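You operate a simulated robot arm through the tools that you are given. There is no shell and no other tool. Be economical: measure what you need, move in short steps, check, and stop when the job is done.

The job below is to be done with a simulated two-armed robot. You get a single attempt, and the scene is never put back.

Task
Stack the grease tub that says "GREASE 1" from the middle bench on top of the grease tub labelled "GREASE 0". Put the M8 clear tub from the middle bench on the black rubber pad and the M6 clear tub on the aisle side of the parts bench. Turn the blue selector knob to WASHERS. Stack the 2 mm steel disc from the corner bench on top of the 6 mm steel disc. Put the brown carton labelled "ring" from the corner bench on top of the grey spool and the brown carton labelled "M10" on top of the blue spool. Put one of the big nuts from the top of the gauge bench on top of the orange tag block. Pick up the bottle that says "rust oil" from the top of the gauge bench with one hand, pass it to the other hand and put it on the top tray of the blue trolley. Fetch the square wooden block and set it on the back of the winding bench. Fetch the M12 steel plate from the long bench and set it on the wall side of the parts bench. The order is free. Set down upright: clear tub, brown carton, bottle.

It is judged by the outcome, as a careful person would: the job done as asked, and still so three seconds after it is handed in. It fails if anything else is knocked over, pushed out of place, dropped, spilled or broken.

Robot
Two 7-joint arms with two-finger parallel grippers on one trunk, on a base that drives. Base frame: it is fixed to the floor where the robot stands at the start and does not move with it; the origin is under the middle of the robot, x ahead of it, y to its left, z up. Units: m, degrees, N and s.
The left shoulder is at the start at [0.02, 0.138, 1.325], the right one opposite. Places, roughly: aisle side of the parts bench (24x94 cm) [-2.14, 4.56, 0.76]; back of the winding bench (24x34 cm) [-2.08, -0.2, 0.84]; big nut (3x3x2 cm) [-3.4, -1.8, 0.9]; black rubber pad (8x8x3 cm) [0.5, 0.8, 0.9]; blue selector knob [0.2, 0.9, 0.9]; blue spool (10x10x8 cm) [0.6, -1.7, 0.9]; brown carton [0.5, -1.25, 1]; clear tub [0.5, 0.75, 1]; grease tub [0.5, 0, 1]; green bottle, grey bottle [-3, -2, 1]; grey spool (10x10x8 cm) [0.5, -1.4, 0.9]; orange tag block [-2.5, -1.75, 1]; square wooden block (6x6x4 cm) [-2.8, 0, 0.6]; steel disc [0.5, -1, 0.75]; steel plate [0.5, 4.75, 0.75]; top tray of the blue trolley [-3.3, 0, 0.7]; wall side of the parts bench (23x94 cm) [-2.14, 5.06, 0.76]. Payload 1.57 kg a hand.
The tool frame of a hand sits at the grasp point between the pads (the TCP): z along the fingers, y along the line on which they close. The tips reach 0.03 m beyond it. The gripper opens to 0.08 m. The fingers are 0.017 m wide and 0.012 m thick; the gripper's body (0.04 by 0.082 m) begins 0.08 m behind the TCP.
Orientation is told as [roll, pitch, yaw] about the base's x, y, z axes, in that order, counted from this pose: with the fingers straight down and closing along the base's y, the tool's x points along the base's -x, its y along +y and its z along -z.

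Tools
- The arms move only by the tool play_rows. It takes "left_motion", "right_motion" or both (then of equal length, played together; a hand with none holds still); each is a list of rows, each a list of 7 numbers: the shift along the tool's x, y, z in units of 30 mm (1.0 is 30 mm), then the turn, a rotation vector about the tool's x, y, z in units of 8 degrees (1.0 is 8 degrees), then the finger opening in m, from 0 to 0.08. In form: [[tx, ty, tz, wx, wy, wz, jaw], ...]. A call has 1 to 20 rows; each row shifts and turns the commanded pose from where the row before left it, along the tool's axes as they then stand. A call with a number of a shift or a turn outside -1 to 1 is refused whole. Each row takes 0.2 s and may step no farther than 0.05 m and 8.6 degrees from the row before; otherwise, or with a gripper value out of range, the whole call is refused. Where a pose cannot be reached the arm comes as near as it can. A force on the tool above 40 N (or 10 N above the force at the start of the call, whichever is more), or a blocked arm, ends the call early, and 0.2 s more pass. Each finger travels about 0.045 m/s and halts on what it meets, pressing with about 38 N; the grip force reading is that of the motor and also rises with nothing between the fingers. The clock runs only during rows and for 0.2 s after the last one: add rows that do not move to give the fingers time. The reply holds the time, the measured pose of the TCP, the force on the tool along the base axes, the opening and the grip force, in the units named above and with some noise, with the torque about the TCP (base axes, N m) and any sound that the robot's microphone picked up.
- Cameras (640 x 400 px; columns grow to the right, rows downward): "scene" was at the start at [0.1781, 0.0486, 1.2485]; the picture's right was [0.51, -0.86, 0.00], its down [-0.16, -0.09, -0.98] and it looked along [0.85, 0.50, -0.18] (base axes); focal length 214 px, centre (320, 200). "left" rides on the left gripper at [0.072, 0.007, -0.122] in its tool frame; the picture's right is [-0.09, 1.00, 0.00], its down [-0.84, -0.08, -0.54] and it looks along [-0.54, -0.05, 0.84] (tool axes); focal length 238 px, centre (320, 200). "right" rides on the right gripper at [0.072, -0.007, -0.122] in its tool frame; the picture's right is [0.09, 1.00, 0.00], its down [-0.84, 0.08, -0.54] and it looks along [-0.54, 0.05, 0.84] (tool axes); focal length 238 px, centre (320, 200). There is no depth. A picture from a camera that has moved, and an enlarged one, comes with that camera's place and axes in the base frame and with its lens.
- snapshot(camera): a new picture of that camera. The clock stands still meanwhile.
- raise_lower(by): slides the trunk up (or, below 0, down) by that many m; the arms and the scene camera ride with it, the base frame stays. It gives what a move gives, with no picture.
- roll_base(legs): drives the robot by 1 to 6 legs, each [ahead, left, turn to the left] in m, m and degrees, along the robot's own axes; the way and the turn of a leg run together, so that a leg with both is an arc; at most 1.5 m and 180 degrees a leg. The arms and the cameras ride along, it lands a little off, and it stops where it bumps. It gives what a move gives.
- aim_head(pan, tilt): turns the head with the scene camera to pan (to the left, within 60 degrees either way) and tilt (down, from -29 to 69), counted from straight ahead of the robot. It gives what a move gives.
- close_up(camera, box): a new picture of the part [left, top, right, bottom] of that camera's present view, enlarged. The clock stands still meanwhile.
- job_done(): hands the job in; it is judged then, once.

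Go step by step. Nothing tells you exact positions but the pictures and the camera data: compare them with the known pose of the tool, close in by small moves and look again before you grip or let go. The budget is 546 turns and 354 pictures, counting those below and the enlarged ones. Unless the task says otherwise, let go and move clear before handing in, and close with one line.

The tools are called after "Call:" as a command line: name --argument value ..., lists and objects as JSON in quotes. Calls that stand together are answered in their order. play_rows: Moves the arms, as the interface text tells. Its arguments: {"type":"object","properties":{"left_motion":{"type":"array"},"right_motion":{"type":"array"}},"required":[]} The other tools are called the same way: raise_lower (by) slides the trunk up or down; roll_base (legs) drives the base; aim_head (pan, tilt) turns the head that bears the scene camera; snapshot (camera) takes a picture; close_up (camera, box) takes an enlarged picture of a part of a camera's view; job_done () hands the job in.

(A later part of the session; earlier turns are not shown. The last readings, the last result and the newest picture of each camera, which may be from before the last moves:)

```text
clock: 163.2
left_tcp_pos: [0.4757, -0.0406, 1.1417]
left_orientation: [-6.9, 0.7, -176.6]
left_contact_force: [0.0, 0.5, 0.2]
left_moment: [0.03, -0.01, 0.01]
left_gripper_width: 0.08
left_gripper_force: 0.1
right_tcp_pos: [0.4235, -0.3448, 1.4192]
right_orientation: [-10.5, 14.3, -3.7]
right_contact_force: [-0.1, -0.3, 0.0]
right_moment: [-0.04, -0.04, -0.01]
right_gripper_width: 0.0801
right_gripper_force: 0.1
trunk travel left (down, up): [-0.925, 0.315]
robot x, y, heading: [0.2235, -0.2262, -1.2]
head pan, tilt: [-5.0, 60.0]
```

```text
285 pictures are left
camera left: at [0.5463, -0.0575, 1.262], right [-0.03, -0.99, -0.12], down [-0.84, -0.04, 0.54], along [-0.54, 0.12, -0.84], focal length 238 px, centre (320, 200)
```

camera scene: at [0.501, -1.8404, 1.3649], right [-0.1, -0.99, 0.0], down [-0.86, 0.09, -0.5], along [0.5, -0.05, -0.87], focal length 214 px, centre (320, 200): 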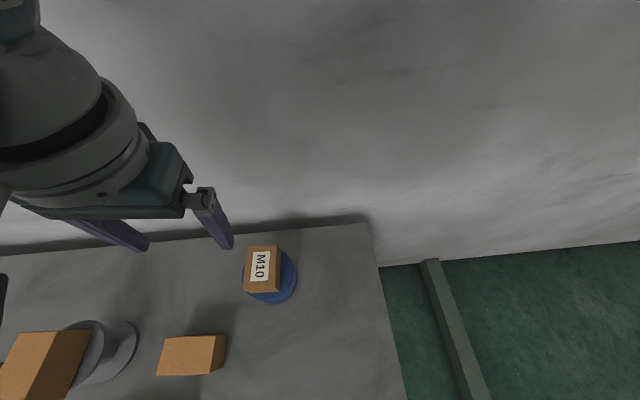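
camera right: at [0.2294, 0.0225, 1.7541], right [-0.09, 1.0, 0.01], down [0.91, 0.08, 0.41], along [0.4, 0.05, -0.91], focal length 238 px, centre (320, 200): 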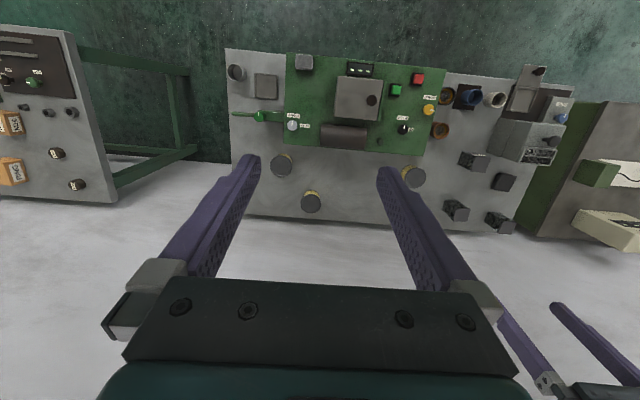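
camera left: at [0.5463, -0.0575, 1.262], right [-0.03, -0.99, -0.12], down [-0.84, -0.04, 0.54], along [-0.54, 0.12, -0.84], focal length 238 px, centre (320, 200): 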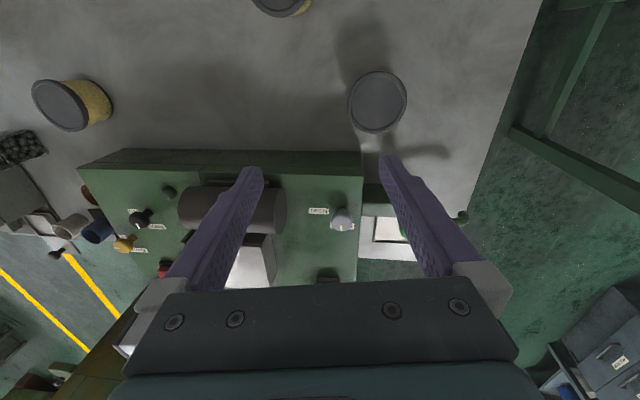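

The reversed wrist works. I tilt the hand forward about 55° while extending it a bit, still high.

Call:
play_rows --left_motion '[[0.7, 0, 0.2, -0.4, 0.9, 0, 0.08], [0.6, 0, -0.2, -0.4, 0.9, 0, 0.08], [0.5, 0, -0.3, 0, 0.9, 0, 0.08], [0.4, 0, -0.3, 0, 0.9, 0, 0.08], [0, 0, 0, 0, 0.9, 0, 0.08], [0, 0, 0, 0, 0.9, 0, 0.08], [0, 0, 0, 0, 0.9, 0, 0.08]]'

Call:
snapshot --camera "left"

```text
clock: 164.8
left_tcp_pos: [0.5336, -0.0379, 1.1697]
left_orientation: [-0.9, 51.1, -178.0]
left_contact_force: [-0.3, 0.3, -0.2]
left_moment: [0.01, 0.03, 0.02]
left_gripper_width: 0.0799
left_gripper_force: 0.1
right_tcp_pos: [0.4242, -0.3456, 1.4176]
right_orientation: [-10.5, 14.3, -3.5]
right_contact_force: [-0.7, 0.2, -0.6]
right_moment: [-0.05, -0.01, 0.01]
right_gripper_width: 0.0801
right_gripper_force: 0.1
trunk travel left (down, up): [-0.925, 0.315]
robot x, y, heading: [0.2184, -0.2299, -0.9]
head pan, tilt: [-5.0, 60.0]
```

```text
284 pictures are left
camera left: at [0.4827, -0.0478, 1.3007], right [-0.01, -1.0, -0.08], down [-0.95, 0.04, -0.31], along [0.31, 0.07, -0.95], focal length 238 px, centre (320, 200)
```

left: 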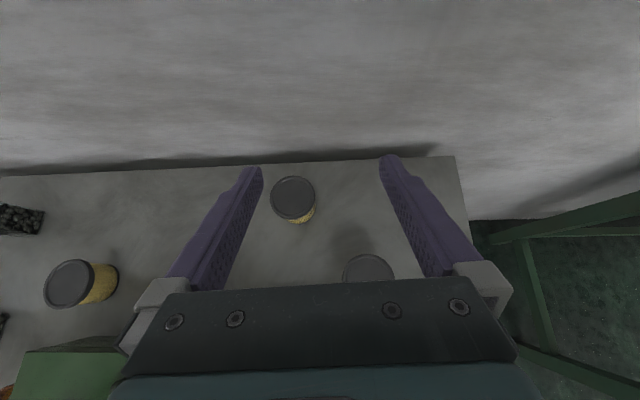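

Reached cleanly: hand points forward-down at 51°. I yaw the hand by +25°, turn the base to +50° and go to a standoff on the right side of GREASE 1.

Call:
play_rows --left_motion '[[0, 0, 0, 0.607, 0, -0.49, 0.08], [0, 0, 0, 0.607, 0, -0.49, 0.08], [0, 0, 0, 0.607, 0, -0.49, 0.08], [0, 0, 0, 0.607, 0, -0.49, 0.08], [0, 0, 0, 0, 0, 0, 0.08]]'

Call:
roll_base --legs '[[0, 0, 51], [-0.143, -0.342, 0]]'

Call:
snapshot --camera "left"

```text
clock: 166.0
left_tcp_pos: [0.5331, -0.0379, 1.1695]
left_orientation: [-0.9, 51.4, -152.9]
left_contact_force: [-0.6, 0.0, 0.6]
left_moment: [0.01, 0.01, -0.02]
left_gripper_width: 0.08
left_gripper_force: 0.0
right_tcp_pos: [0.4241, -0.3467, 1.4193]
right_orientation: [-10.5, 14.4, -3.5]
right_contact_force: [0.2, -0.3, 0.9]
right_moment: [0.04, 0.04, -0.02]
right_gripper_width: 0.0797
right_gripper_force: 0.1
trunk travel left (down, up): [-0.925, 0.315]
robot x, y, heading: [0.2193, -0.2286, -0.9]
head pan, tilt: [-5.0, 60.0]
```

```text
clock: 170.7
left_tcp_pos: [0.3782, -0.1914, 1.1703]
left_orientation: [-2.2, 51.6, -102.3]
left_contact_force: [0.2, 0.0, 0.7]
left_moment: [-0.01, -0.02, -0.05]
left_gripper_width: 0.0799
left_gripper_force: 0.0
right_tcp_pos: [0.5565, -0.4698, 1.4163]
right_orientation: [-9.7, 14.6, 48.3]
right_contact_force: [0.2, -0.5, 0.1]
right_moment: [0.03, -0.04, 0.0]
right_gripper_width: 0.0799
right_gripper_force: 0.0
trunk travel left (down, up): [-0.925, 0.315]
robot x, y, heading: [0.347, -0.5583, 50.7]
head pan, tilt: [-5.0, 60.0]
```

```text
283 pictures are left
camera left: at [0.3773, -0.2423, 1.3023], right [0.97, -0.24, -0.1], down [-0.26, -0.91, -0.32], along [-0.01, 0.33, -0.94], focal length 238 px, centre (320, 200)
```

left: 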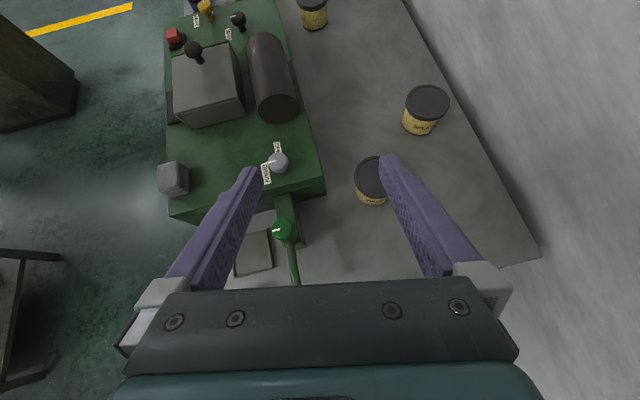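

Call:
roll_base --legs '[[0.038, -0.054, 0]]'

Call:
raise_lower --by -0.2

Call:
snapshot --camera "left"

```text
clock: 171.9
left_tcp_pos: [0.3822, -0.1978, 1.1702]
left_orientation: [-1.3, 51.4, -101.4]
left_contact_force: [0.7, -0.4, 0.4]
left_moment: [-0.01, 0.02, -0.02]
left_gripper_width: 0.0801
left_gripper_force: 0.0
right_tcp_pos: [0.5582, -0.4732, 1.4183]
right_orientation: [-10.3, 14.6, 48.6]
right_contact_force: [0.3, 0.2, 0.3]
right_moment: [0.01, -0.02, -0.02]
right_gripper_width: 0.0799
right_gripper_force: 0.0
trunk travel left (down, up): [-0.925, 0.315]
robot x, y, heading: [0.3449, -0.5643, 51.2]
head pan, tilt: [-5.0, 60.0]
stopped in leg 1: the robot was blocked; the commanded pose is now the measured one
```

```text
clock: 174.0
left_tcp_pos: [0.3805, -0.1972, 0.9688]
left_orientation: [-1.3, 51.2, -101.3]
left_contact_force: [0.3, 0.0, -0.9]
left_moment: [0.04, 0.02, 0.01]
left_gripper_width: 0.0803
left_gripper_force: 0.0
right_tcp_pos: [0.5579, -0.4749, 1.2175]
right_orientation: [-10.3, 14.5, 48.5]
right_contact_force: [-0.1, 0.0, -0.7]
right_moment: [-0.01, -0.03, 0.01]
right_gripper_width: 0.0803
right_gripper_force: 0.1
trunk travel left (down, up): [-0.725, 0.515]
robot x, y, heading: [0.3462, -0.563, 51.3]
head pan, tilt: [-5.0, 60.0]
```

```text
282 pictures are left
camera left: at [0.379, -0.2487, 1.1001], right [0.97, -0.23, -0.09], down [-0.25, -0.92, -0.31], along [-0.01, 0.33, -0.95], focal length 238 px, centre (320, 200)
```

left: 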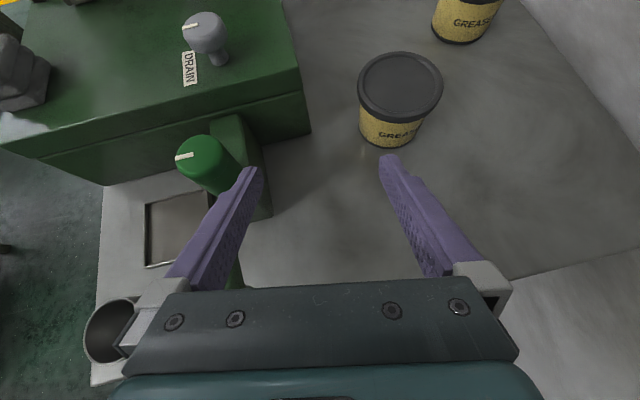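

The base was blocked (likely the right elbow at the wall), so I shift with the arm instead, sideways to line up with the tub.

Call:
play_rows --left_motion '[[0.106, 0.591, 0.1325, 0, 0, 0, 0.08], [0.106, 0.591, 0.1325, 0, 0, 0, 0.08], [0.106, 0.591, 0.1325, 0, 0, 0, 0.08], [0.106, 0.591, 0.1325, 0, 0, 0, 0.08], [0, 0, 0, 0, 0, 0, 0.08]]'

Call:
snapshot --camera "left"

```text
clock: 175.2
left_tcp_pos: [0.454, -0.1892, 0.9685]
left_orientation: [-1.3, 51.3, -101.3]
left_contact_force: [-0.6, -0.5, 0.2]
left_moment: [0.01, 0.02, -0.02]
left_gripper_width: 0.0802
left_gripper_force: 0.0
right_tcp_pos: [0.5577, -0.4731, 1.2173]
right_orientation: [-10.4, 14.5, 48.5]
right_contact_force: [1.5, 0.7, -0.8]
right_moment: [-0.02, 0.0, -0.01]
right_gripper_width: 0.0801
right_gripper_force: 0.0
trunk travel left (down, up): [-0.725, 0.515]
robot x, y, heading: [0.3465, -0.5601, 51.2]
head pan, tilt: [-5.0, 60.0]
```

```text
281 pictures are left
camera left: at [0.4527, -0.2403, 1.0998], right [0.97, -0.23, -0.09], down [-0.25, -0.92, -0.31], along [-0.01, 0.33, -0.95], focal length 238 px, centre (320, 200)
```

left: 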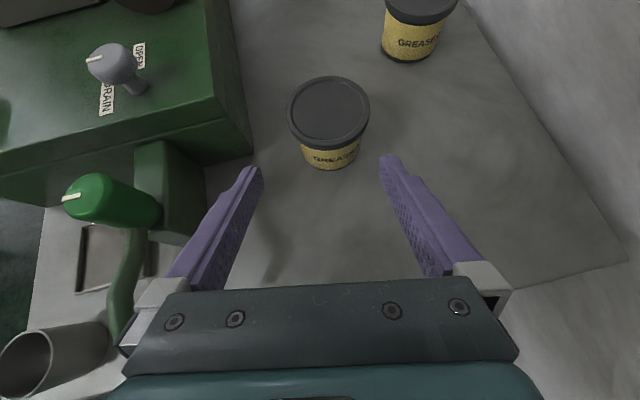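

Call:
play_rows --left_motion '[[-0.6, 0.09, 0.48, 0, 0, 0, 0.08], [-0.6, 0.09, 0.48, 0, 0, 0, 0.08], [-0.6, 0.09, 0.48, 0, 0, 0, 0.08], [-0.25, 0, 0.2, 0, 0, 0, 0.08], [0, 0, 0, 0, 0, 0, 0.08]]'

Call:
snapshot --camera "left"

```text
clock: 176.4
left_tcp_pos: [0.4621, -0.1902, 0.8911]
left_orientation: [-1.1, 51.3, -101.3]
left_contact_force: [0.4, 0.3, 0.0]
left_moment: [0.01, 0.01, -0.03]
left_gripper_width: 0.0801
left_gripper_force: 0.1
right_tcp_pos: [0.559, -0.4739, 1.2174]
right_orientation: [-10.4, 14.5, 48.5]
right_contact_force: [-0.5, 0.3, 0.2]
right_moment: [0.01, 0.02, -0.04]
right_gripper_width: 0.0797
right_gripper_force: 0.0
trunk travel left (down, up): [-0.725, 0.515]
robot x, y, heading: [0.3433, -0.5627, 51.1]
head pan, tilt: [-5.0, 60.0]
```

```text
280 pictures are left
camera left: at [0.4595, -0.241, 1.0224], right [0.97, -0.23, -0.09], down [-0.25, -0.92, -0.31], along [0.0, 0.33, -0.95], focal length 238 px, centre (320, 200)
```

left: 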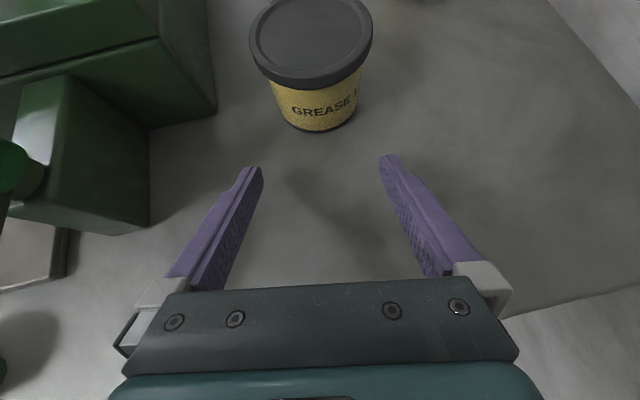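

Call:
play_rows --left_motion '[[-0.18, 0.08, 0.146, 0, 0, 0, 0.08], [0.42, 0, 0.527, 0, 0, 0, 0.08], [0.42, 0, 0.527, 0, 0, 0, 0.08], [0, 0, 0, 0, 0, 0, 0.08]]'

Call:
snapshot --camera "left"

```text
clock: 177.4
left_tcp_pos: [0.4719, -0.1503, 0.8824]
left_orientation: [-1.3, 51.4, -101.3]
left_contact_force: [0.2, -0.6, -0.5]
left_moment: [0.05, -0.01, 0.0]
left_gripper_width: 0.08
left_gripper_force: 0.1
right_tcp_pos: [0.5577, -0.4739, 1.2182]
right_orientation: [-10.3, 14.5, 48.5]
right_contact_force: [-0.4, 0.4, 1.0]
right_moment: [0.02, -0.01, 0.02]
right_gripper_width: 0.0798
right_gripper_force: 0.1
trunk travel left (down, up): [-0.725, 0.515]
robot x, y, heading: [0.3499, -0.5616, 51.0]
head pan, tilt: [-5.0, 60.0]
```

```text
279 pictures are left
camera left: at [0.4693, -0.2022, 1.0143], right [0.97, -0.23, -0.09], down [-0.25, -0.92, -0.31], along [0.0, 0.33, -0.95], focal length 238 px, centre (320, 200)
```

left: 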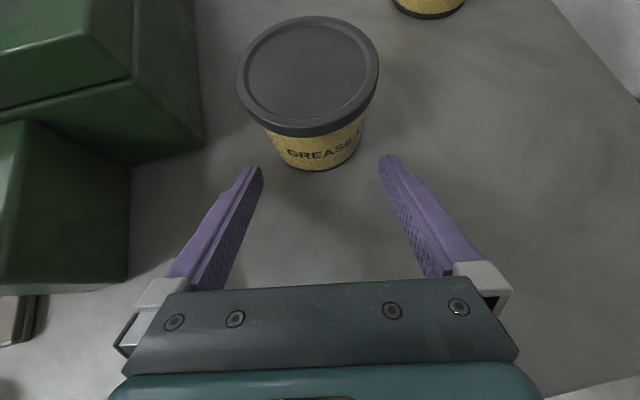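

Call:
play_rows --left_motion '[[0.42, 0, 0.527, 0, 0, 0, 0.08], [0.2, 0, 0.26, 0, 0, 0, 0.08], [0, 0, 0, 0, 0, 0, 0.08]]'

Call:
snapshot --camera "left"

```text
clock: 178.2
left_tcp_pos: [0.4747, -0.1219, 0.8823]
left_orientation: [-1.2, 51.4, -101.3]
left_contact_force: [0.4, -1.1, 0.3]
left_moment: [-0.03, 0.0, 0.0]
left_gripper_width: 0.0802
left_gripper_force: 0.1
right_tcp_pos: [0.5582, -0.4744, 1.2183]
right_orientation: [-10.4, 14.5, 48.6]
right_contact_force: [0.6, -0.1, 1.4]
right_moment: [0.01, -0.01, 0.01]
right_gripper_width: 0.0803
right_gripper_force: 0.0
trunk travel left (down, up): [-0.725, 0.515]
robot x, y, heading: [0.3413, -0.5602, 50.8]
head pan, tilt: [-5.0, 60.0]
```

```text
278 pictures are left
camera left: at [0.4741, -0.1731, 1.0141], right [0.97, -0.23, -0.09], down [-0.25, -0.92, -0.31], along [0.0, 0.33, -0.95], focal length 238 px, centre (320, 200)
```

left: 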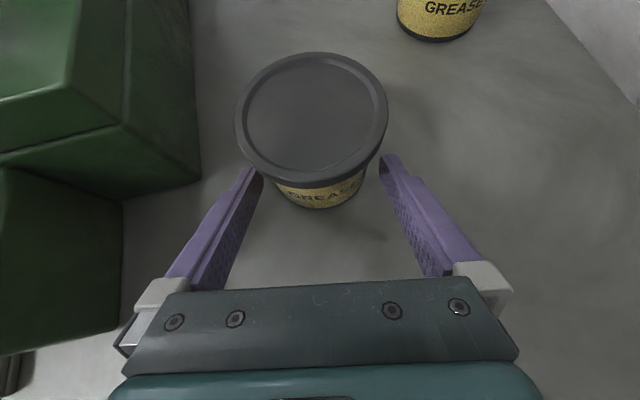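

Call:
play_rows --left_motion '[[0.2, 0, 0.25, 0, 0, 0, 0.08], [0.17, 0, 0.21, 0, 0, 0, 0.08], [0, 0, 0, 0, 0, 0, 0.08]]'

Call:
snapshot --camera "left"

```text
clock: 179.0
left_tcp_pos: [0.4792, -0.105, 0.8827]
left_orientation: [-1.2, 51.4, -101.2]
left_contact_force: [-0.3, 0.0, -0.8]
left_moment: [0.0, -0.03, -0.03]
left_gripper_width: 0.0802
left_gripper_force: 0.0
right_tcp_pos: [0.5582, -0.474, 1.2191]
right_orientation: [-10.3, 14.5, 48.5]
right_contact_force: [-0.3, 0.1, -0.1]
right_moment: [0.0, 0.01, 0.0]
right_gripper_width: 0.08
right_gripper_force: 0.0
trunk travel left (down, up): [-0.725, 0.515]
robot x, y, heading: [0.3427, -0.566, 51.0]
head pan, tilt: [-5.0, 60.0]
```

```text
277 pictures are left
camera left: at [0.4776, -0.1558, 1.0142], right [0.97, -0.23, -0.08], down [-0.25, -0.92, -0.31], along [0.0, 0.33, -0.95], focal length 238 px, centre (320, 200)
```

left: 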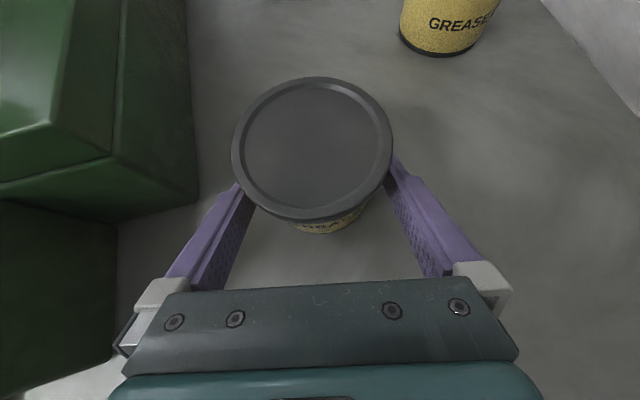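

The fingertips are under the lid on both sides. I close.

Call:
play_rows --left_motion '[[0, 0, 0, 0, 0, 0, 0.06], [0, 0, 0, 0, 0, 0, 0.055], [0, 0, 0, 0, 0, 0, 0.055], [0, 0, 0, 0, 0, 0, 0.055], [0, 0, 0, 0, 0, 0, 0.055]]'

Call:
snapshot --camera "left"

```text
clock: 180.2
left_tcp_pos: [0.4793, -0.1032, 0.8827]
left_orientation: [-1.3, 51.4, -101.3]
left_contact_force: [-0.7, 0.2, 0.7]
left_moment: [0.05, 0.15, 0.01]
left_gripper_width: 0.0705
left_gripper_force: 37.8
right_tcp_pos: [0.5578, -0.4729, 1.2179]
right_orientation: [-10.4, 14.5, 48.6]
right_contact_force: [-0.1, 1.0, -0.4]
right_moment: [0.04, -0.03, -0.02]
right_gripper_width: 0.0799
right_gripper_force: 0.0
trunk travel left (down, up): [-0.725, 0.515]
robot x, y, heading: [0.3465, -0.5624, 50.8]
head pan, tilt: [-5.0, 60.0]
```

```text
276 pictures are left
camera left: at [0.4776, -0.1558, 1.0142], right [0.97, -0.23, -0.09], down [-0.25, -0.92, -0.32], along [0.0, 0.33, -0.95], focal length 238 px, centre (320, 200)
```

left: 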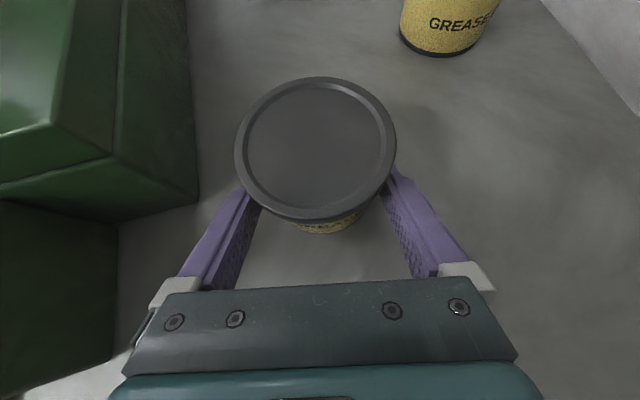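

Gripped (7.05 cm). I lift with the trunk and check.

Call:
raise_lower --by 0.13

Call:
snapshot --camera "left"

```text
clock: 181.8
left_tcp_pos: [0.4785, -0.1047, 1.0133]
left_orientation: [-1.2, 51.3, -101.3]
left_contact_force: [-0.4, 0.3, -2.2]
left_moment: [-0.04, 0.0, 0.02]
left_gripper_width: 0.0708
left_gripper_force: 38.0
right_tcp_pos: [0.5587, -0.4738, 1.348]
right_orientation: [-10.2, 14.5, 48.6]
right_contact_force: [-0.8, 0.1, 0.9]
right_moment: [-0.04, 0.01, -0.04]
right_gripper_width: 0.0802
right_gripper_force: 0.1
trunk travel left (down, up): [-0.855, 0.385]
robot x, y, heading: [0.3443, -0.5634, 51.2]
head pan, tilt: [-5.0, 60.0]
```

```text
275 pictures are left
camera left: at [0.4772, -0.156, 1.1443], right [0.97, -0.23, -0.09], down [-0.25, -0.92, -0.31], along [-0.01, 0.33, -0.95], focal length 238 px, centre (320, 200)
```

left: 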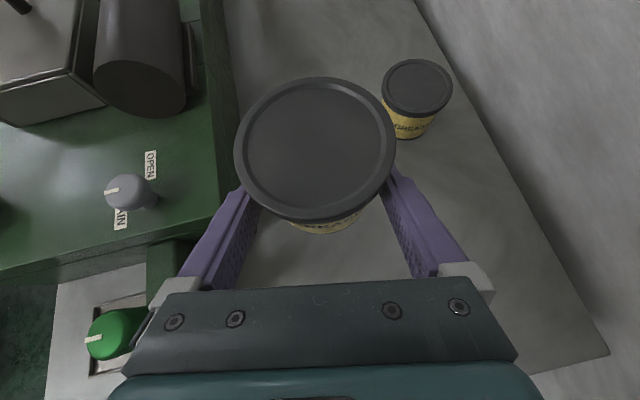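

Held upright. GREASE 0 is at ≈(0.614, 0.03). I raise, back out, turn back to heading 0 and approach it from the front.

Call:
raise_lower --by 0.12

Call:
roll_base --legs '[[-0.19, 0.416, 0], [0, 0, -51]]'

```text
clock: 183.3
left_tcp_pos: [0.4769, -0.1044, 1.1327]
left_orientation: [-1.5, 51.4, -101.4]
left_contact_force: [-0.1, 0.0, -3.5]
left_moment: [-0.05, 0.03, 0.04]
left_gripper_width: 0.0709
left_gripper_force: 38.5
right_tcp_pos: [0.5585, -0.4731, 1.4669]
right_orientation: [-10.3, 14.5, 48.7]
right_contact_force: [-0.4, 0.1, -0.3]
right_moment: [-0.04, 0.01, 0.01]
right_gripper_width: 0.0801
right_gripper_force: 0.0
trunk travel left (down, up): [-0.975, 0.265]
robot x, y, heading: [0.3446, -0.5615, 51.1]
head pan, tilt: [-5.0, 60.0]
```

```text
clock: 188.4
left_tcp_pos: [0.3349, -0.2621, 1.1331]
left_orientation: [-0.9, 51.4, -151.3]
left_contact_force: [-0.3, 0.8, -2.7]
left_moment: [-0.04, 0.04, 0.02]
left_gripper_width: 0.0706
left_gripper_force: 38.3
right_tcp_pos: [0.101, -0.558, 1.4691]
right_orientation: [-10.5, 14.3, -1.8]
right_contact_force: [0.2, -0.7, 0.0]
right_moment: [-0.02, 0.03, -0.01]
right_gripper_width: 0.08
right_gripper_force: 0.1
trunk travel left (down, up): [-0.975, 0.265]
robot x, y, heading: [-0.1066, -0.4459, 0.7]
head pan, tilt: [-5.0, 60.0]
```

Call:
roll_base --legs '[[0.265, 0.285, 0]]'

Call:
snapshot --camera "left"

Call:
aim_head --pan 20 --tilt 35

Call:
snapshot --camera "scene"

```text
clock: 190.8
left_tcp_pos: [0.5899, 0.0327, 1.1331]
left_orientation: [-0.9, 51.4, -150.8]
left_contact_force: [0.1, 0.2, -3.4]
left_moment: [0.0, 0.07, 0.03]
left_gripper_width: 0.0708
left_gripper_force: 38.0
right_tcp_pos: [0.3576, -0.2654, 1.4688]
right_orientation: [-10.6, 14.5, -1.3]
right_contact_force: [-0.3, 0.6, 0.1]
right_moment: [0.04, 0.01, -0.01]
right_gripper_width: 0.0803
right_gripper_force: 0.1
trunk travel left (down, up): [-0.975, 0.265]
robot x, y, heading: [0.1505, -0.1563, 1.1]
head pan, tilt: [-5.0, 60.0]
```

```text
274 pictures are left
camera left: at [0.5485, 0.0001, 1.2643], right [0.45, -0.89, -0.08], down [-0.86, -0.4, -0.31], along [0.25, 0.21, -0.95], focal length 238 px, centre (320, 200)
```

left: 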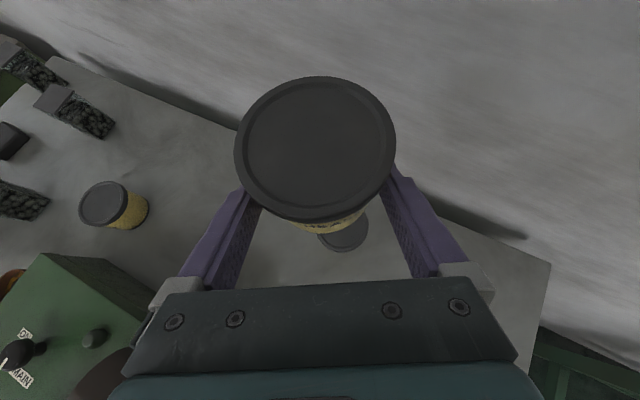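

```text
clock: 191.7
left_tcp_pos: [0.5893, 0.0331, 1.1336]
left_orientation: [-0.9, 51.4, -150.7]
left_contact_force: [-0.1, 0.6, -2.6]
left_moment: [-0.03, 0.06, 0.02]
left_gripper_width: 0.0708
left_gripper_force: 38.0
right_tcp_pos: [0.3585, -0.2643, 1.4688]
right_orientation: [-10.6, 14.5, -1.2]
right_contact_force: [-1.1, 0.3, 0.4]
right_moment: [0.0, 0.0, 0.0]
right_gripper_width: 0.0799
right_gripper_force: 0.0
trunk travel left (down, up): [-0.975, 0.265]
robot x, y, heading: [0.1514, -0.1552, 1.4]
head pan, tilt: [20.0, 35.0]
```

```text
273 pictures are left
camera scene: at [0.3303, -0.1217, 1.484], right [0.36, -0.93, 0.0], down [-0.54, -0.21, -0.82], along [0.76, 0.29, -0.57], focal length 214 px, centre (320, 200)
```

scene: 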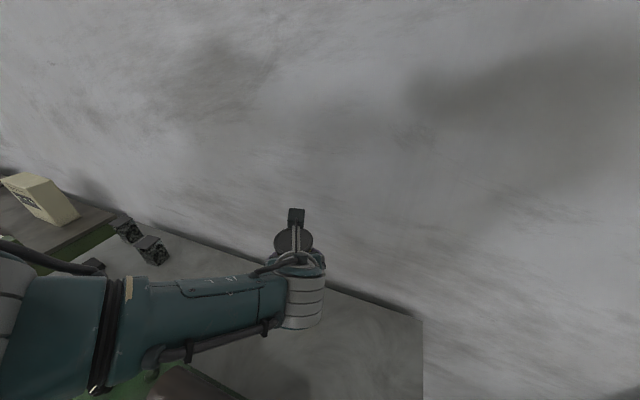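

Call:
roll_base --legs '[[0.022, -0.005, 0]]'

Call:
raise_lower --by -0.14

Call:
snapshot --camera "left"

```text
clock: 192.5
left_tcp_pos: [0.6112, 0.0282, 1.1323]
left_orientation: [-0.9, 51.3, -150.7]
left_contact_force: [-0.6, -0.5, -2.8]
left_moment: [-0.04, 0.02, 0.03]
left_gripper_width: 0.0709
left_gripper_force: 38.5
right_tcp_pos: [0.3803, -0.269, 1.4693]
right_orientation: [-10.5, 14.4, -1.3]
right_contact_force: [0.5, -0.1, 0.4]
right_moment: [-0.04, -0.03, -0.01]
right_gripper_width: 0.0798
right_gripper_force: 0.1
trunk travel left (down, up): [-0.975, 0.265]
robot x, y, heading: [0.1742, -0.1623, 1.3]
head pan, tilt: [20.0, 35.0]
```

```text
clock: 194.2
left_tcp_pos: [0.6115, 0.0269, 0.9932]
left_orientation: [-1.0, 51.5, -150.9]
left_contact_force: [0.6, 0.1, -2.4]
left_moment: [-0.07, 0.05, 0.01]
left_gripper_width: 0.0706
left_gripper_force: 38.1
right_tcp_pos: [0.3807, -0.27, 1.3281]
right_orientation: [-10.5, 14.4, -1.3]
right_contact_force: [0.1, 0.3, 0.2]
right_moment: [0.01, -0.03, -0.02]
right_gripper_width: 0.0797
right_gripper_force: 0.1
trunk travel left (down, up): [-0.835, 0.405]
robot x, y, heading: [0.1713, -0.1609, 1.0]
head pan, tilt: [20.0, 35.0]
```

```text
272 pictures are left
camera left: at [0.5709, -0.0044, 1.1242], right [0.45, -0.89, -0.08], down [-0.86, -0.4, -0.31], along [0.25, 0.21, -0.95], focal length 238 px, centre (320, 200)
```

left: 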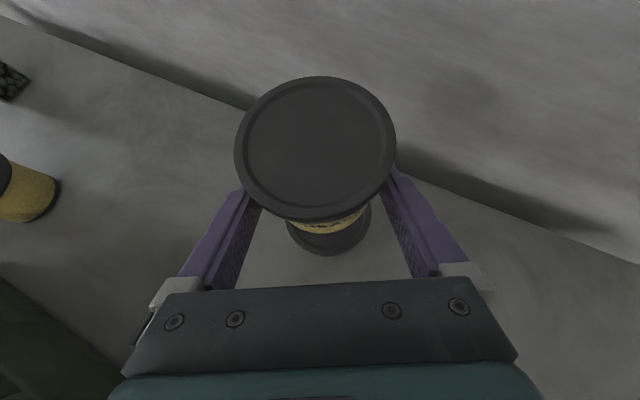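

Aligned within a few mm. I lower with the trunk, then feel for contact.

Call:
raise_lower --by -0.035

Call:
snapshot --camera "left"

```text
clock: 195.0
left_tcp_pos: [0.6117, 0.028, 0.9582]
left_orientation: [-0.9, 51.5, -150.8]
left_contact_force: [-0.2, -0.6, -3.1]
left_moment: [-0.03, 0.05, -0.02]
left_gripper_width: 0.0706
left_gripper_force: 37.4
right_tcp_pos: [0.3806, -0.2697, 1.2945]
right_orientation: [-10.5, 14.3, -1.3]
right_contact_force: [0.3, 1.6, -0.9]
right_moment: [0.0, 0.0, -0.01]
right_gripper_width: 0.0801
right_gripper_force: 0.1
trunk travel left (down, up): [-0.8, 0.44]
robot x, y, heading: [0.1751, -0.1617, 1.0]
head pan, tilt: [20.0, 35.0]
```

```text
271 pictures are left
camera left: at [0.5709, -0.0044, 1.0891], right [0.45, -0.89, -0.08], down [-0.86, -0.4, -0.31], along [0.25, 0.21, -0.95], focal length 238 px, centre (320, 200)
```

left: 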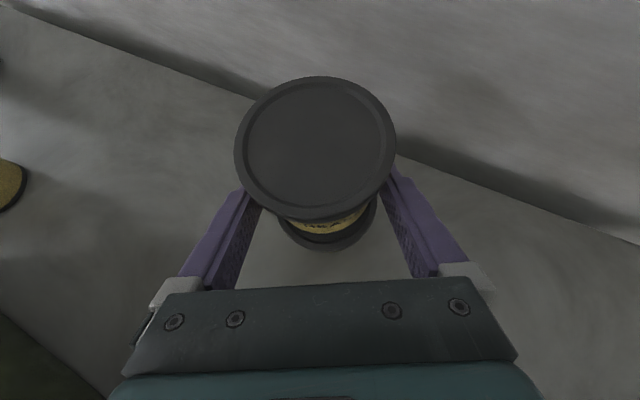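

Call:
play_rows --left_motion '[[-0.13, 0, 0.104, 0, 0, 0, 0.055], [-0.078, 0, 0.0625, 0, 0, 0, 0.055], [0, 0, 0, 0, 0, 0, 0.055]]'

```text
clock: 195.8
left_tcp_pos: [0.611, 0.0281, 0.9513]
left_orientation: [-1.0, 51.4, -150.9]
left_contact_force: [-0.1, 0.4, -2.8]
left_moment: [-0.01, 0.05, -0.01]
left_gripper_width: 0.0707
left_gripper_force: 37.6
right_tcp_pos: [0.3798, -0.2696, 1.2939]
right_orientation: [-10.5, 14.4, -1.4]
right_contact_force: [-1.0, 0.5, 0.3]
right_moment: [0.02, 0.01, -0.02]
right_gripper_width: 0.0801
right_gripper_force: 0.1
trunk travel left (down, up): [-0.8, 0.44]
robot x, y, heading: [0.1706, -0.1605, 1.1]
head pan, tilt: [20.0, 35.0]
```

Call:
play_rows --left_motion '[[-0.078, 0, 0.0625, 0, 0, 0, 0.055], [-0.078, 0, 0.0625, 0, 0, 0, 0.055], [0, 0, 0, 0, 0, 0, 0.055]]'

```text
clock: 196.6
left_tcp_pos: [0.6155, 0.0293, 0.9476]
left_orientation: [-0.9, 51.8, -150.8]
left_contact_force: [-8.1, -2.5, 33.3]
left_moment: [0.37, -0.36, 0.17]
left_gripper_width: 0.0709
left_gripper_force: 38.5
right_tcp_pos: [0.3815, -0.2683, 1.2939]
right_orientation: [-10.5, 14.3, -1.3]
right_contact_force: [0.0, -0.5, 0.2]
right_moment: [-0.02, -0.01, 0.02]
right_gripper_width: 0.0801
right_gripper_force: 0.0
trunk travel left (down, up): [-0.8, 0.44]
robot x, y, heading: [0.1738, -0.1608, 1.1]
head pan, tilt: [20.0, 35.0]
```

Contact. I relieve slightly and open.

Call:
play_rows --left_motion '[[0.04, 0, -0.03, 0, 0, 0, 0.055], [0, 0, 0, 0, 0, 0, 0.072], [0, 0, 0, 0, 0, 0, 0.08], [0, 0, 0, 0, 0, 0, 0.08]]'

Call:
snapshot --camera "left"

```text
clock: 197.6
left_tcp_pos: [0.6118, 0.0298, 0.9446]
left_orientation: [-1.0, 51.2, -150.8]
left_contact_force: [-0.2, 0.2, -0.2]
left_moment: [-0.03, 0.02, 0.03]
left_gripper_width: 0.08
left_gripper_force: 0.1
right_tcp_pos: [0.3808, -0.2706, 1.2939]
right_orientation: [-10.5, 14.3, -1.3]
right_contact_force: [0.3, 0.6, -0.6]
right_moment: [0.02, -0.01, 0.0]
right_gripper_width: 0.08
right_gripper_force: 0.1
trunk travel left (down, up): [-0.8, 0.44]
robot x, y, heading: [0.1742, -0.1577, 1.2]
head pan, tilt: [20.0, 35.0]
```

```text
270 pictures are left
camera left: at [0.5708, -0.0034, 1.0764], right [0.45, -0.89, -0.08], down [-0.86, -0.4, -0.31], along [0.25, 0.21, -0.95], focal length 238 px, centre (320, 200)
```

left: 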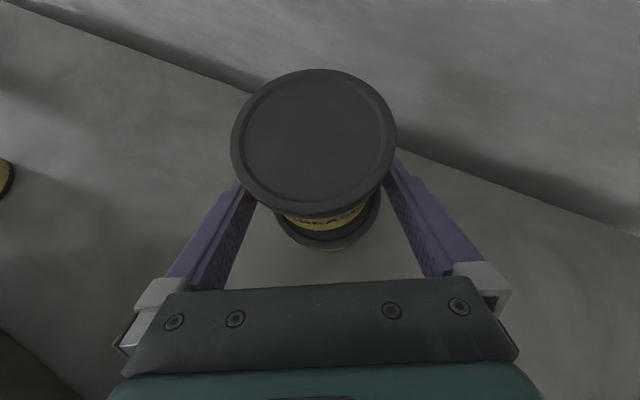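

Call:
play_rows --left_motion '[[-0.25, 0, -0.31, 0, 0, 0, 0.08], [-0.47, 0, -0.585, 0, 0, 0, 0.08], [-0.47, 0, -0.585, 0, 0, 0, 0.08], [-0.47, 0, -0.585, 0, 0, 0, 0.08], [-0.2, 0, -0.25, 0, 0, 0, 0.08]]'

Call:
snapshot --camera "left"

```text
clock: 198.8
left_tcp_pos: [0.5345, -0.0171, 0.9456]
left_orientation: [-0.9, 51.4, -150.7]
left_contact_force: [-0.3, -0.2, 0.1]
left_moment: [0.02, 0.0, -0.01]
left_gripper_width: 0.0801
left_gripper_force: 0.0
right_tcp_pos: [0.3816, -0.2699, 1.2941]
right_orientation: [-10.5, 14.3, -1.3]
right_contact_force: [0.5, 0.1, -0.6]
right_moment: [-0.02, 0.0, -0.04]
right_gripper_width: 0.0799
right_gripper_force: 0.1
trunk travel left (down, up): [-0.8, 0.44]
robot x, y, heading: [0.1721, -0.1624, 1.5]
head pan, tilt: [20.0, 35.0]
```

```text
269 pictures are left
camera left: at [0.4938, -0.0489, 1.0764], right [0.45, -0.89, -0.08], down [-0.86, -0.4, -0.32], along [0.25, 0.21, -0.95], focal length 238 px, centre (320, 200)
```

left: 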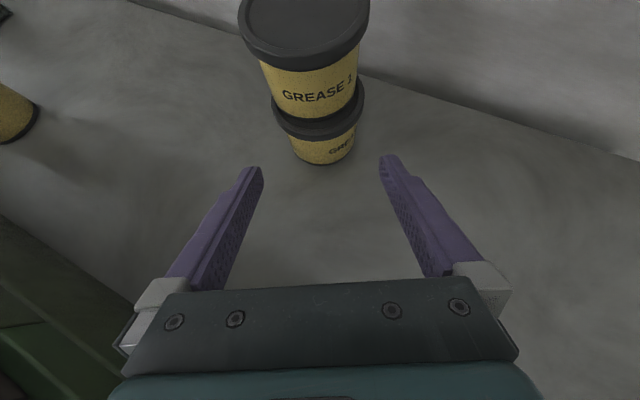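

GREASE 1 is stacked on GREASE 0. Next the clear tubs: raise, move left and look.

Call:
raise_lower --by 0.3

Call:
roll_base --legs '[[-0.25, 0.7, 0]]'

Call:
aim_head --pan 0 --tilt 50

Call:
snapshot --camera "scene"

Call:
snapshot --camera "left"

```text
clock: 201.8
left_tcp_pos: [0.5346, -0.0177, 1.2451]
left_orientation: [-0.9, 51.2, -150.8]
left_contact_force: [-0.8, -0.1, 0.1]
left_moment: [-0.01, 0.01, 0.01]
left_gripper_width: 0.0802
left_gripper_force: 0.2
right_tcp_pos: [0.3808, -0.2694, 1.5942]
right_orientation: [-10.5, 14.2, -1.3]
right_contact_force: [-0.3, 0.5, -0.2]
right_moment: [0.03, 0.04, -0.04]
right_gripper_width: 0.0804
right_gripper_force: 0.1
trunk travel left (down, up): [-1.1, 0.14]
robot x, y, heading: [0.1759, -0.1637, 1.1]
head pan, tilt: [20.0, 35.0]
```

```text
clock: 205.8
left_tcp_pos: [0.2749, 0.6748, 1.2434]
left_orientation: [-0.9, 51.4, -150.6]
left_contact_force: [0.4, 0.1, 0.2]
left_moment: [0.0, -0.03, 0.03]
left_gripper_width: 0.0797
left_gripper_force: 0.0
right_tcp_pos: [0.1229, 0.4199, 1.5944]
right_orientation: [-10.6, 14.3, -1.1]
right_contact_force: [-0.4, -0.2, -0.3]
right_moment: [0.0, 0.01, -0.01]
right_gripper_width: 0.0798
right_gripper_force: 0.0
trunk travel left (down, up): [-1.1, 0.14]
robot x, y, heading: [-0.0882, 0.5304, 1.0]
head pan, tilt: [20.0, 35.0]
```

```text
clock: 206.6
left_tcp_pos: [0.2761, 0.6745, 1.2457]
left_orientation: [-0.9, 51.4, -150.6]
left_contact_force: [1.0, -0.2, 0.3]
left_moment: [-0.01, -0.02, 0.02]
left_gripper_width: 0.0801
left_gripper_force: 0.0
right_tcp_pos: [0.1234, 0.421, 1.5945]
right_orientation: [-10.5, 14.3, -1.1]
right_contact_force: [-0.7, 0.3, 0.4]
right_moment: [0.0, -0.01, 0.0]
right_gripper_width: 0.0801
right_gripper_force: 0.2
trunk travel left (down, up): [-1.1, 0.14]
robot x, y, heading: [-0.0898, 0.53, 1.4]
head pan, tilt: [0.0, 50.0]
```

```text
268 pictures are left
camera scene: at [0.089, 0.534, 1.5875], right [0.02, -1.0, 0.0], down [-0.77, -0.02, -0.64], along [0.64, 0.02, -0.77], focal length 214 px, centre (320, 200)
```

scene: 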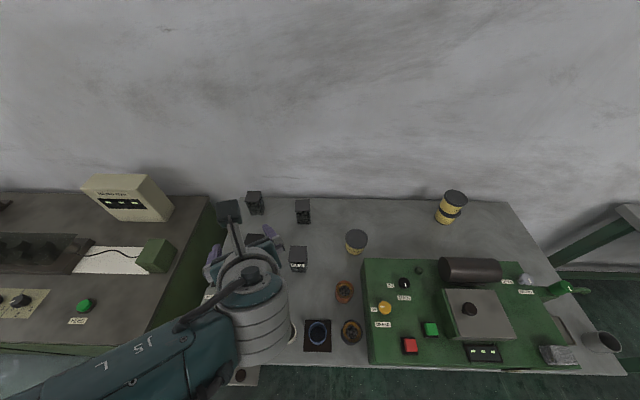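

```text
267 pictures are left
camera left: at [0.2349, 0.6419, 1.3763], right [0.45, -0.89, -0.08], down [-0.86, -0.4, -0.31], along [0.25, 0.21, -0.95], focal length 238 px, centre (320, 200)
```

left: 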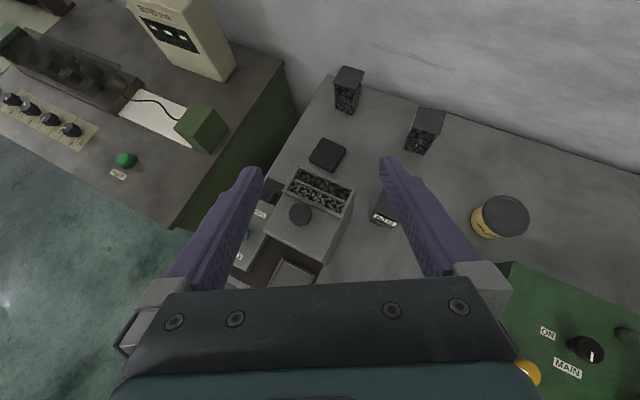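

The rubber pad is at ≈(0.47, 0.79). I need to read the labels on the two back tubs from the left side.

Call:
roll_base --legs '[[0, 0.6, 0]]'

Call:
aim_head --pan -35 --tilt 40

Call:
snapshot --camera "scene"

```text
clock: 210.0
left_tcp_pos: [0.2611, 1.2763, 1.2446]
left_orientation: [-0.9, 51.4, -150.6]
left_contact_force: [-0.9, -0.8, -0.5]
left_moment: [-0.03, 0.02, 0.01]
left_gripper_width: 0.0801
left_gripper_force: 0.1
right_tcp_pos: [0.1084, 1.0237, 1.5943]
right_orientation: [-10.5, 14.3, -1.1]
right_contact_force: [0.5, -0.2, 0.1]
right_moment: [-0.01, 0.04, -0.04]
right_gripper_width: 0.0802
right_gripper_force: 0.0
trunk travel left (down, up): [-1.1, 0.14]
robot x, y, heading: [-0.0983, 1.1306, 1.3]
head pan, tilt: [0.0, 50.0]
```

```text
clock: 211.0
left_tcp_pos: [0.2613, 1.2747, 1.2442]
left_orientation: [-0.9, 51.4, -150.7]
left_contact_force: [-0.1, 0.2, 0.0]
left_moment: [0.0, 0.01, 0.03]
left_gripper_width: 0.0799
left_gripper_force: 0.1
right_tcp_pos: [0.1065, 1.0223, 1.5942]
right_orientation: [-10.5, 14.4, -1.1]
right_contact_force: [-0.1, -0.4, -0.7]
right_moment: [0.0, -0.01, 0.01]
right_gripper_width: 0.0799
right_gripper_force: 0.1
trunk travel left (down, up): [-1.1, 0.14]
robot x, y, heading: [-0.1014, 1.1335, 1.2]
head pan, tilt: [-35.0, 40.0]
```

```text
266 pictures are left
camera scene: at [0.0687, 1.0865, 1.6016], right [-0.55, -0.83, 0.0], down [-0.54, 0.36, -0.77], along [0.64, -0.42, -0.64], focal length 214 px, centre (320, 200)
```

scene: 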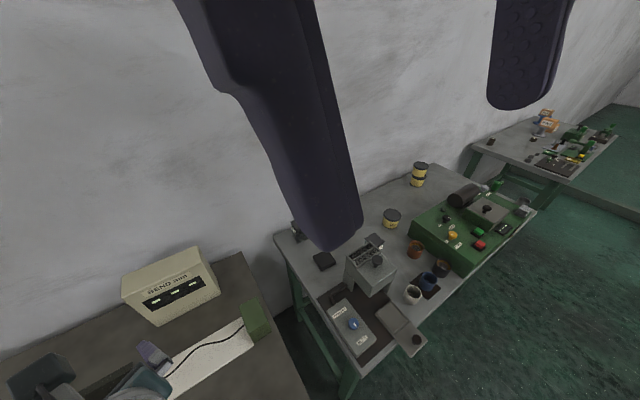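

Call:
play_rows --right_motion '[[0, -0.3, 1, 0, 0, 0, 0.08], [0, -0.3, 1, 0, 0, 0, 0.08], [0, -0.3, 1, 0, 0, 0, 0.08], [0, -0.3, 1, 0, 0, 0, 0.08], [0, -0.3, 1, 0, 0, 0, 0.08], [0, -0.3, 1, 0, 0, 0, 0.08], [0, 0, 1, 0, 0, 0, 0.08], [0, 0, 1, 0, 0, 0, 0.08]]'

Call:
snapshot --camera "scene"

Call:
close_up --camera "scene" --box '[310, 290, 400, 350]'

```text
clock: 212.8
left_tcp_pos: [0.2616, 1.2754, 1.2455]
left_orientation: [-0.8, 51.5, -150.6]
left_contact_force: [-0.1, 0.2, -0.1]
left_moment: [-0.02, -0.02, 0.03]
left_gripper_width: 0.0801
left_gripper_force: 0.0
right_tcp_pos: [0.0494, 0.9259, 1.3736]
right_orientation: [-10.5, 14.3, -1.0]
right_contact_force: [0.7, -1.6, 0.2]
right_moment: [-0.01, 0.02, -0.02]
right_gripper_width: 0.0799
right_gripper_force: 0.1
trunk travel left (down, up): [-1.1, 0.14]
robot x, y, heading: [-0.1026, 1.1311, 1.3]
head pan, tilt: [-35.0, 40.0]
```

```text
265 pictures are left
camera scene: at [0.0686, 1.0864, 1.6017], right [-0.55, -0.83, 0.0], down [-0.54, 0.36, -0.77], along [0.64, -0.42, -0.64], focal length 214 px, centre (320, 200)
```

scene: 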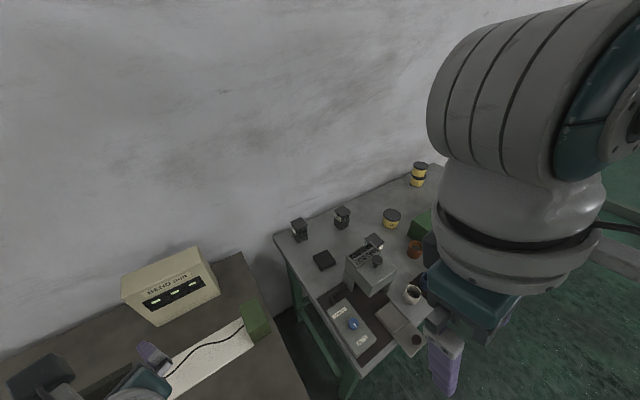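

```text
6.67 times, centred on (355, 320) of scene
camera zoom: at [0.0686, 1.0864, 1.6017], right [-0.55, -0.83, 0.0], down [-0.54, 0.36, -0.77], along [0.64, -0.42, -0.64], focal length 1430 px, centre (87, -600)
```

zoom: 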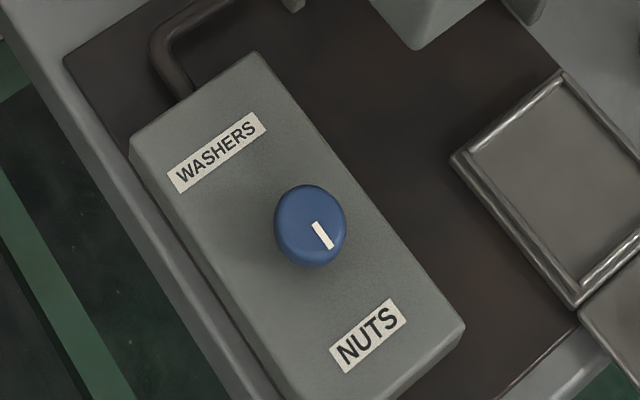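

The knob points to NUTS (−x); WASHERS lies toward +x. Now I zoom on the back tubs.

Call:
close_up --camera "scene" --box '[280, 195, 370, 275]'

```text
5.00 times, centred on (325, 235) of scene
camera zoom: at [0.0686, 1.0864, 1.6017], right [-0.55, -0.83, 0.0], down [-0.54, 0.36, -0.77], along [0.64, -0.42, -0.64], focal length 1072 px, centre (295, 25)
```

zoom: 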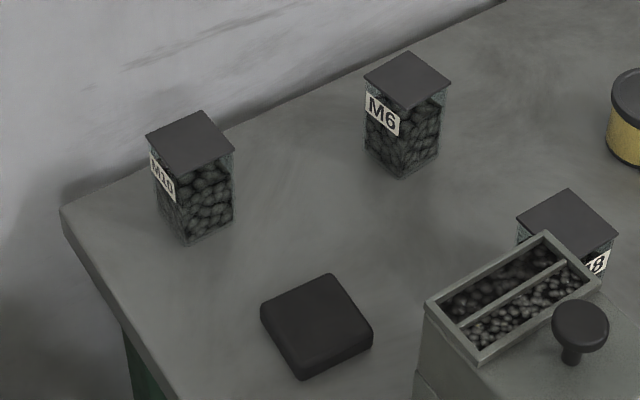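

M6 is the right back tub; M8 the front one. I bring the left hand back to straight down, yaw 0, for the knob.

Call:
play_rows --left_motion '[[0, 0, 0, 0, -0.92, 0, 0.08], [0, 0, 0, 0, -0.92, 0, 0.08], [0, 0, 0, 0, -0.92, 0, 0.08], [0, 0, 0, 0, -0.92, 0, 0.08], [0, 0, 0, 0, -0.92, 0, 0.08], [0, 0, 0, 0, -0.92, 0, 0.08], [0, 0, 0, 0, -0.92, 0, 0.08], [-0.6, -0.3, -0.5, 0, 0, 0, 0.08], [-0.6, -0.3, -0.5, 0, 0, 0, 0.08], [-0.6, -0.3, -0.5, 0, 0, 0, 0.08], [-0.6, -0.3, -0.5, 0, 0, 0, 0.08]]'

Call:
play_rows --left_motion '[[0, 0, 0, 0, 0, -1, 0.08], [0, 0, 0, 0, 0, -1, 0.08], [0, 0, 0, 0, 0, -1, 0.08], [0, 0, 0, 0, 0, -1, 0.08], [0, 0, 0, 0, 0, -1, 0.08], [0, 0, 0, 0, 0, -1, 0.08], [0, 0, 0, 0, 0, -1, 0.08], [0, 0, 0, 0, 0, -1, 0.08], [0, 0, 0, 0, 0, -1, 0.08], [0, 0, 0, 0, 0, -1, 0.08], [0, 0, 0, 0, 0, -1, 0.08], [0, 0, 0, 0, 0, -1, 0.08], [0, 0, 0, 0, 0, -1, 0.08], [0, 0, 0, 0, 0, -1, 0.08], [0, 0, 0, 0, 0, -1, 0.08], [0, 0, 0, 0, 0, -1, 0.08], [0, 0, 0, 0, 0, -1, 0.08], [0, 0, 0, 0, 0, -1, 0.08]]'

```text
clock: 215.2
left_tcp_pos: [0.1807, 1.2688, 1.3068]
left_orientation: [-0.5, -0.2, -149.9]
left_contact_force: [0.0, -0.4, -0.1]
left_moment: [0.0, 0.0, 0.0]
left_gripper_width: 0.08
left_gripper_force: 0.0
right_tcp_pos: [0.0509, 0.9254, 1.3745]
right_orientation: [-10.5, 14.3, -1.1]
right_contact_force: [0.0, -0.3, 0.4]
right_moment: [0.02, -0.05, 0.0]
right_gripper_width: 0.0798
right_gripper_force: 0.1
trunk travel left (down, up): [-1.1, 0.14]
robot x, y, heading: [-0.1001, 1.1329, 1.3]
head pan, tilt: [-35.0, 40.0]
```

```text
clock: 219.0
left_tcp_pos: [0.1813, 1.2695, 1.3057]
left_orientation: [0.4, 0.3, -5.8]
left_contact_force: [-0.6, 0.3, 0.2]
left_moment: [0.02, -0.02, -0.03]
left_gripper_width: 0.08
left_gripper_force: 0.0
right_tcp_pos: [0.0502, 0.9256, 1.3741]
right_orientation: [-10.5, 14.3, -1.1]
right_contact_force: [-0.1, 1.1, -0.3]
right_moment: [0.01, 0.0, 0.01]
right_gripper_width: 0.08
right_gripper_force: 0.1
trunk travel left (down, up): [-1.1, 0.14]
robot x, y, heading: [-0.0991, 1.1279, 1.6]
head pan, tilt: [-35.0, 40.0]
```

Call:
play_rows --right_motion '[[0, 0.3, -1, 0, 0, 0, 0.08], [0, 0.3, -1, 0, 0, 0, 0.08], [0, 0.3, -1, 0, 0, 0, 0.08], [0, 0.3, -1, 0, 0, 0, 0.08], [0, 0.3, -1, 0, 0, 0, 0.08], [0, 0.3, -1, 0, 0, 0, 0.08], [0, 0, -1, 0, 0, 0, 0.08]]'

Call:
roll_base --legs '[[0.05, -0.405, 0]]'

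Call:
snapshot --camera "left"

```text
clock: 220.6
left_tcp_pos: [0.1815, 1.2702, 1.3048]
left_orientation: [0.5, 0.4, -5.9]
left_contact_force: [0.4, -0.9, 0.3]
left_moment: [-0.06, -0.01, -0.03]
left_gripper_width: 0.0801
left_gripper_force: 0.1
right_tcp_pos: [0.1017, 1.0164, 1.5649]
right_orientation: [-10.5, 14.4, -1.0]
right_contact_force: [-0.4, -0.5, 0.2]
right_moment: [-0.01, 0.01, -0.03]
right_gripper_width: 0.08
right_gripper_force: 0.0
trunk travel left (down, up): [-1.1, 0.14]
robot x, y, heading: [-0.0982, 1.1326, 1.2]
head pan, tilt: [-35.0, 40.0]
```

```text
clock: 223.2
left_tcp_pos: [0.2393, 0.8671, 1.3044]
left_orientation: [0.3, 0.4, -5.9]
left_contact_force: [-0.3, -0.3, 0.3]
left_moment: [0.04, 0.02, 0.02]
left_gripper_width: 0.0799
left_gripper_force: 0.0
right_tcp_pos: [0.1611, 0.6134, 1.5644]
right_orientation: [-10.4, 14.2, -1.2]
right_contact_force: [0.6, 0.8, 0.1]
right_moment: [0.0, 0.0, 0.02]
right_gripper_width: 0.0803
right_gripper_force: 0.0
trunk travel left (down, up): [-1.1, 0.14]
robot x, y, heading: [-0.0387, 0.7255, 1.3]
head pan, tilt: [-35.0, 40.0]
```

```text
262 pictures are left
camera left: at [0.1695, 0.8801, 1.4271], right [0.19, 0.98, 0.01], down [0.83, -0.17, 0.54], along [0.53, -0.1, -0.84], focal length 238 px, centre (320, 200)
```

left: 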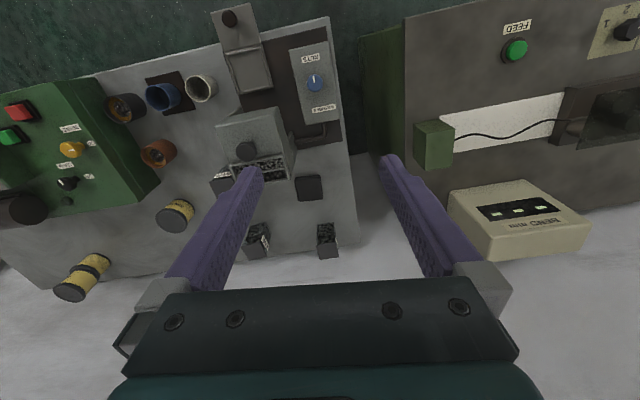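

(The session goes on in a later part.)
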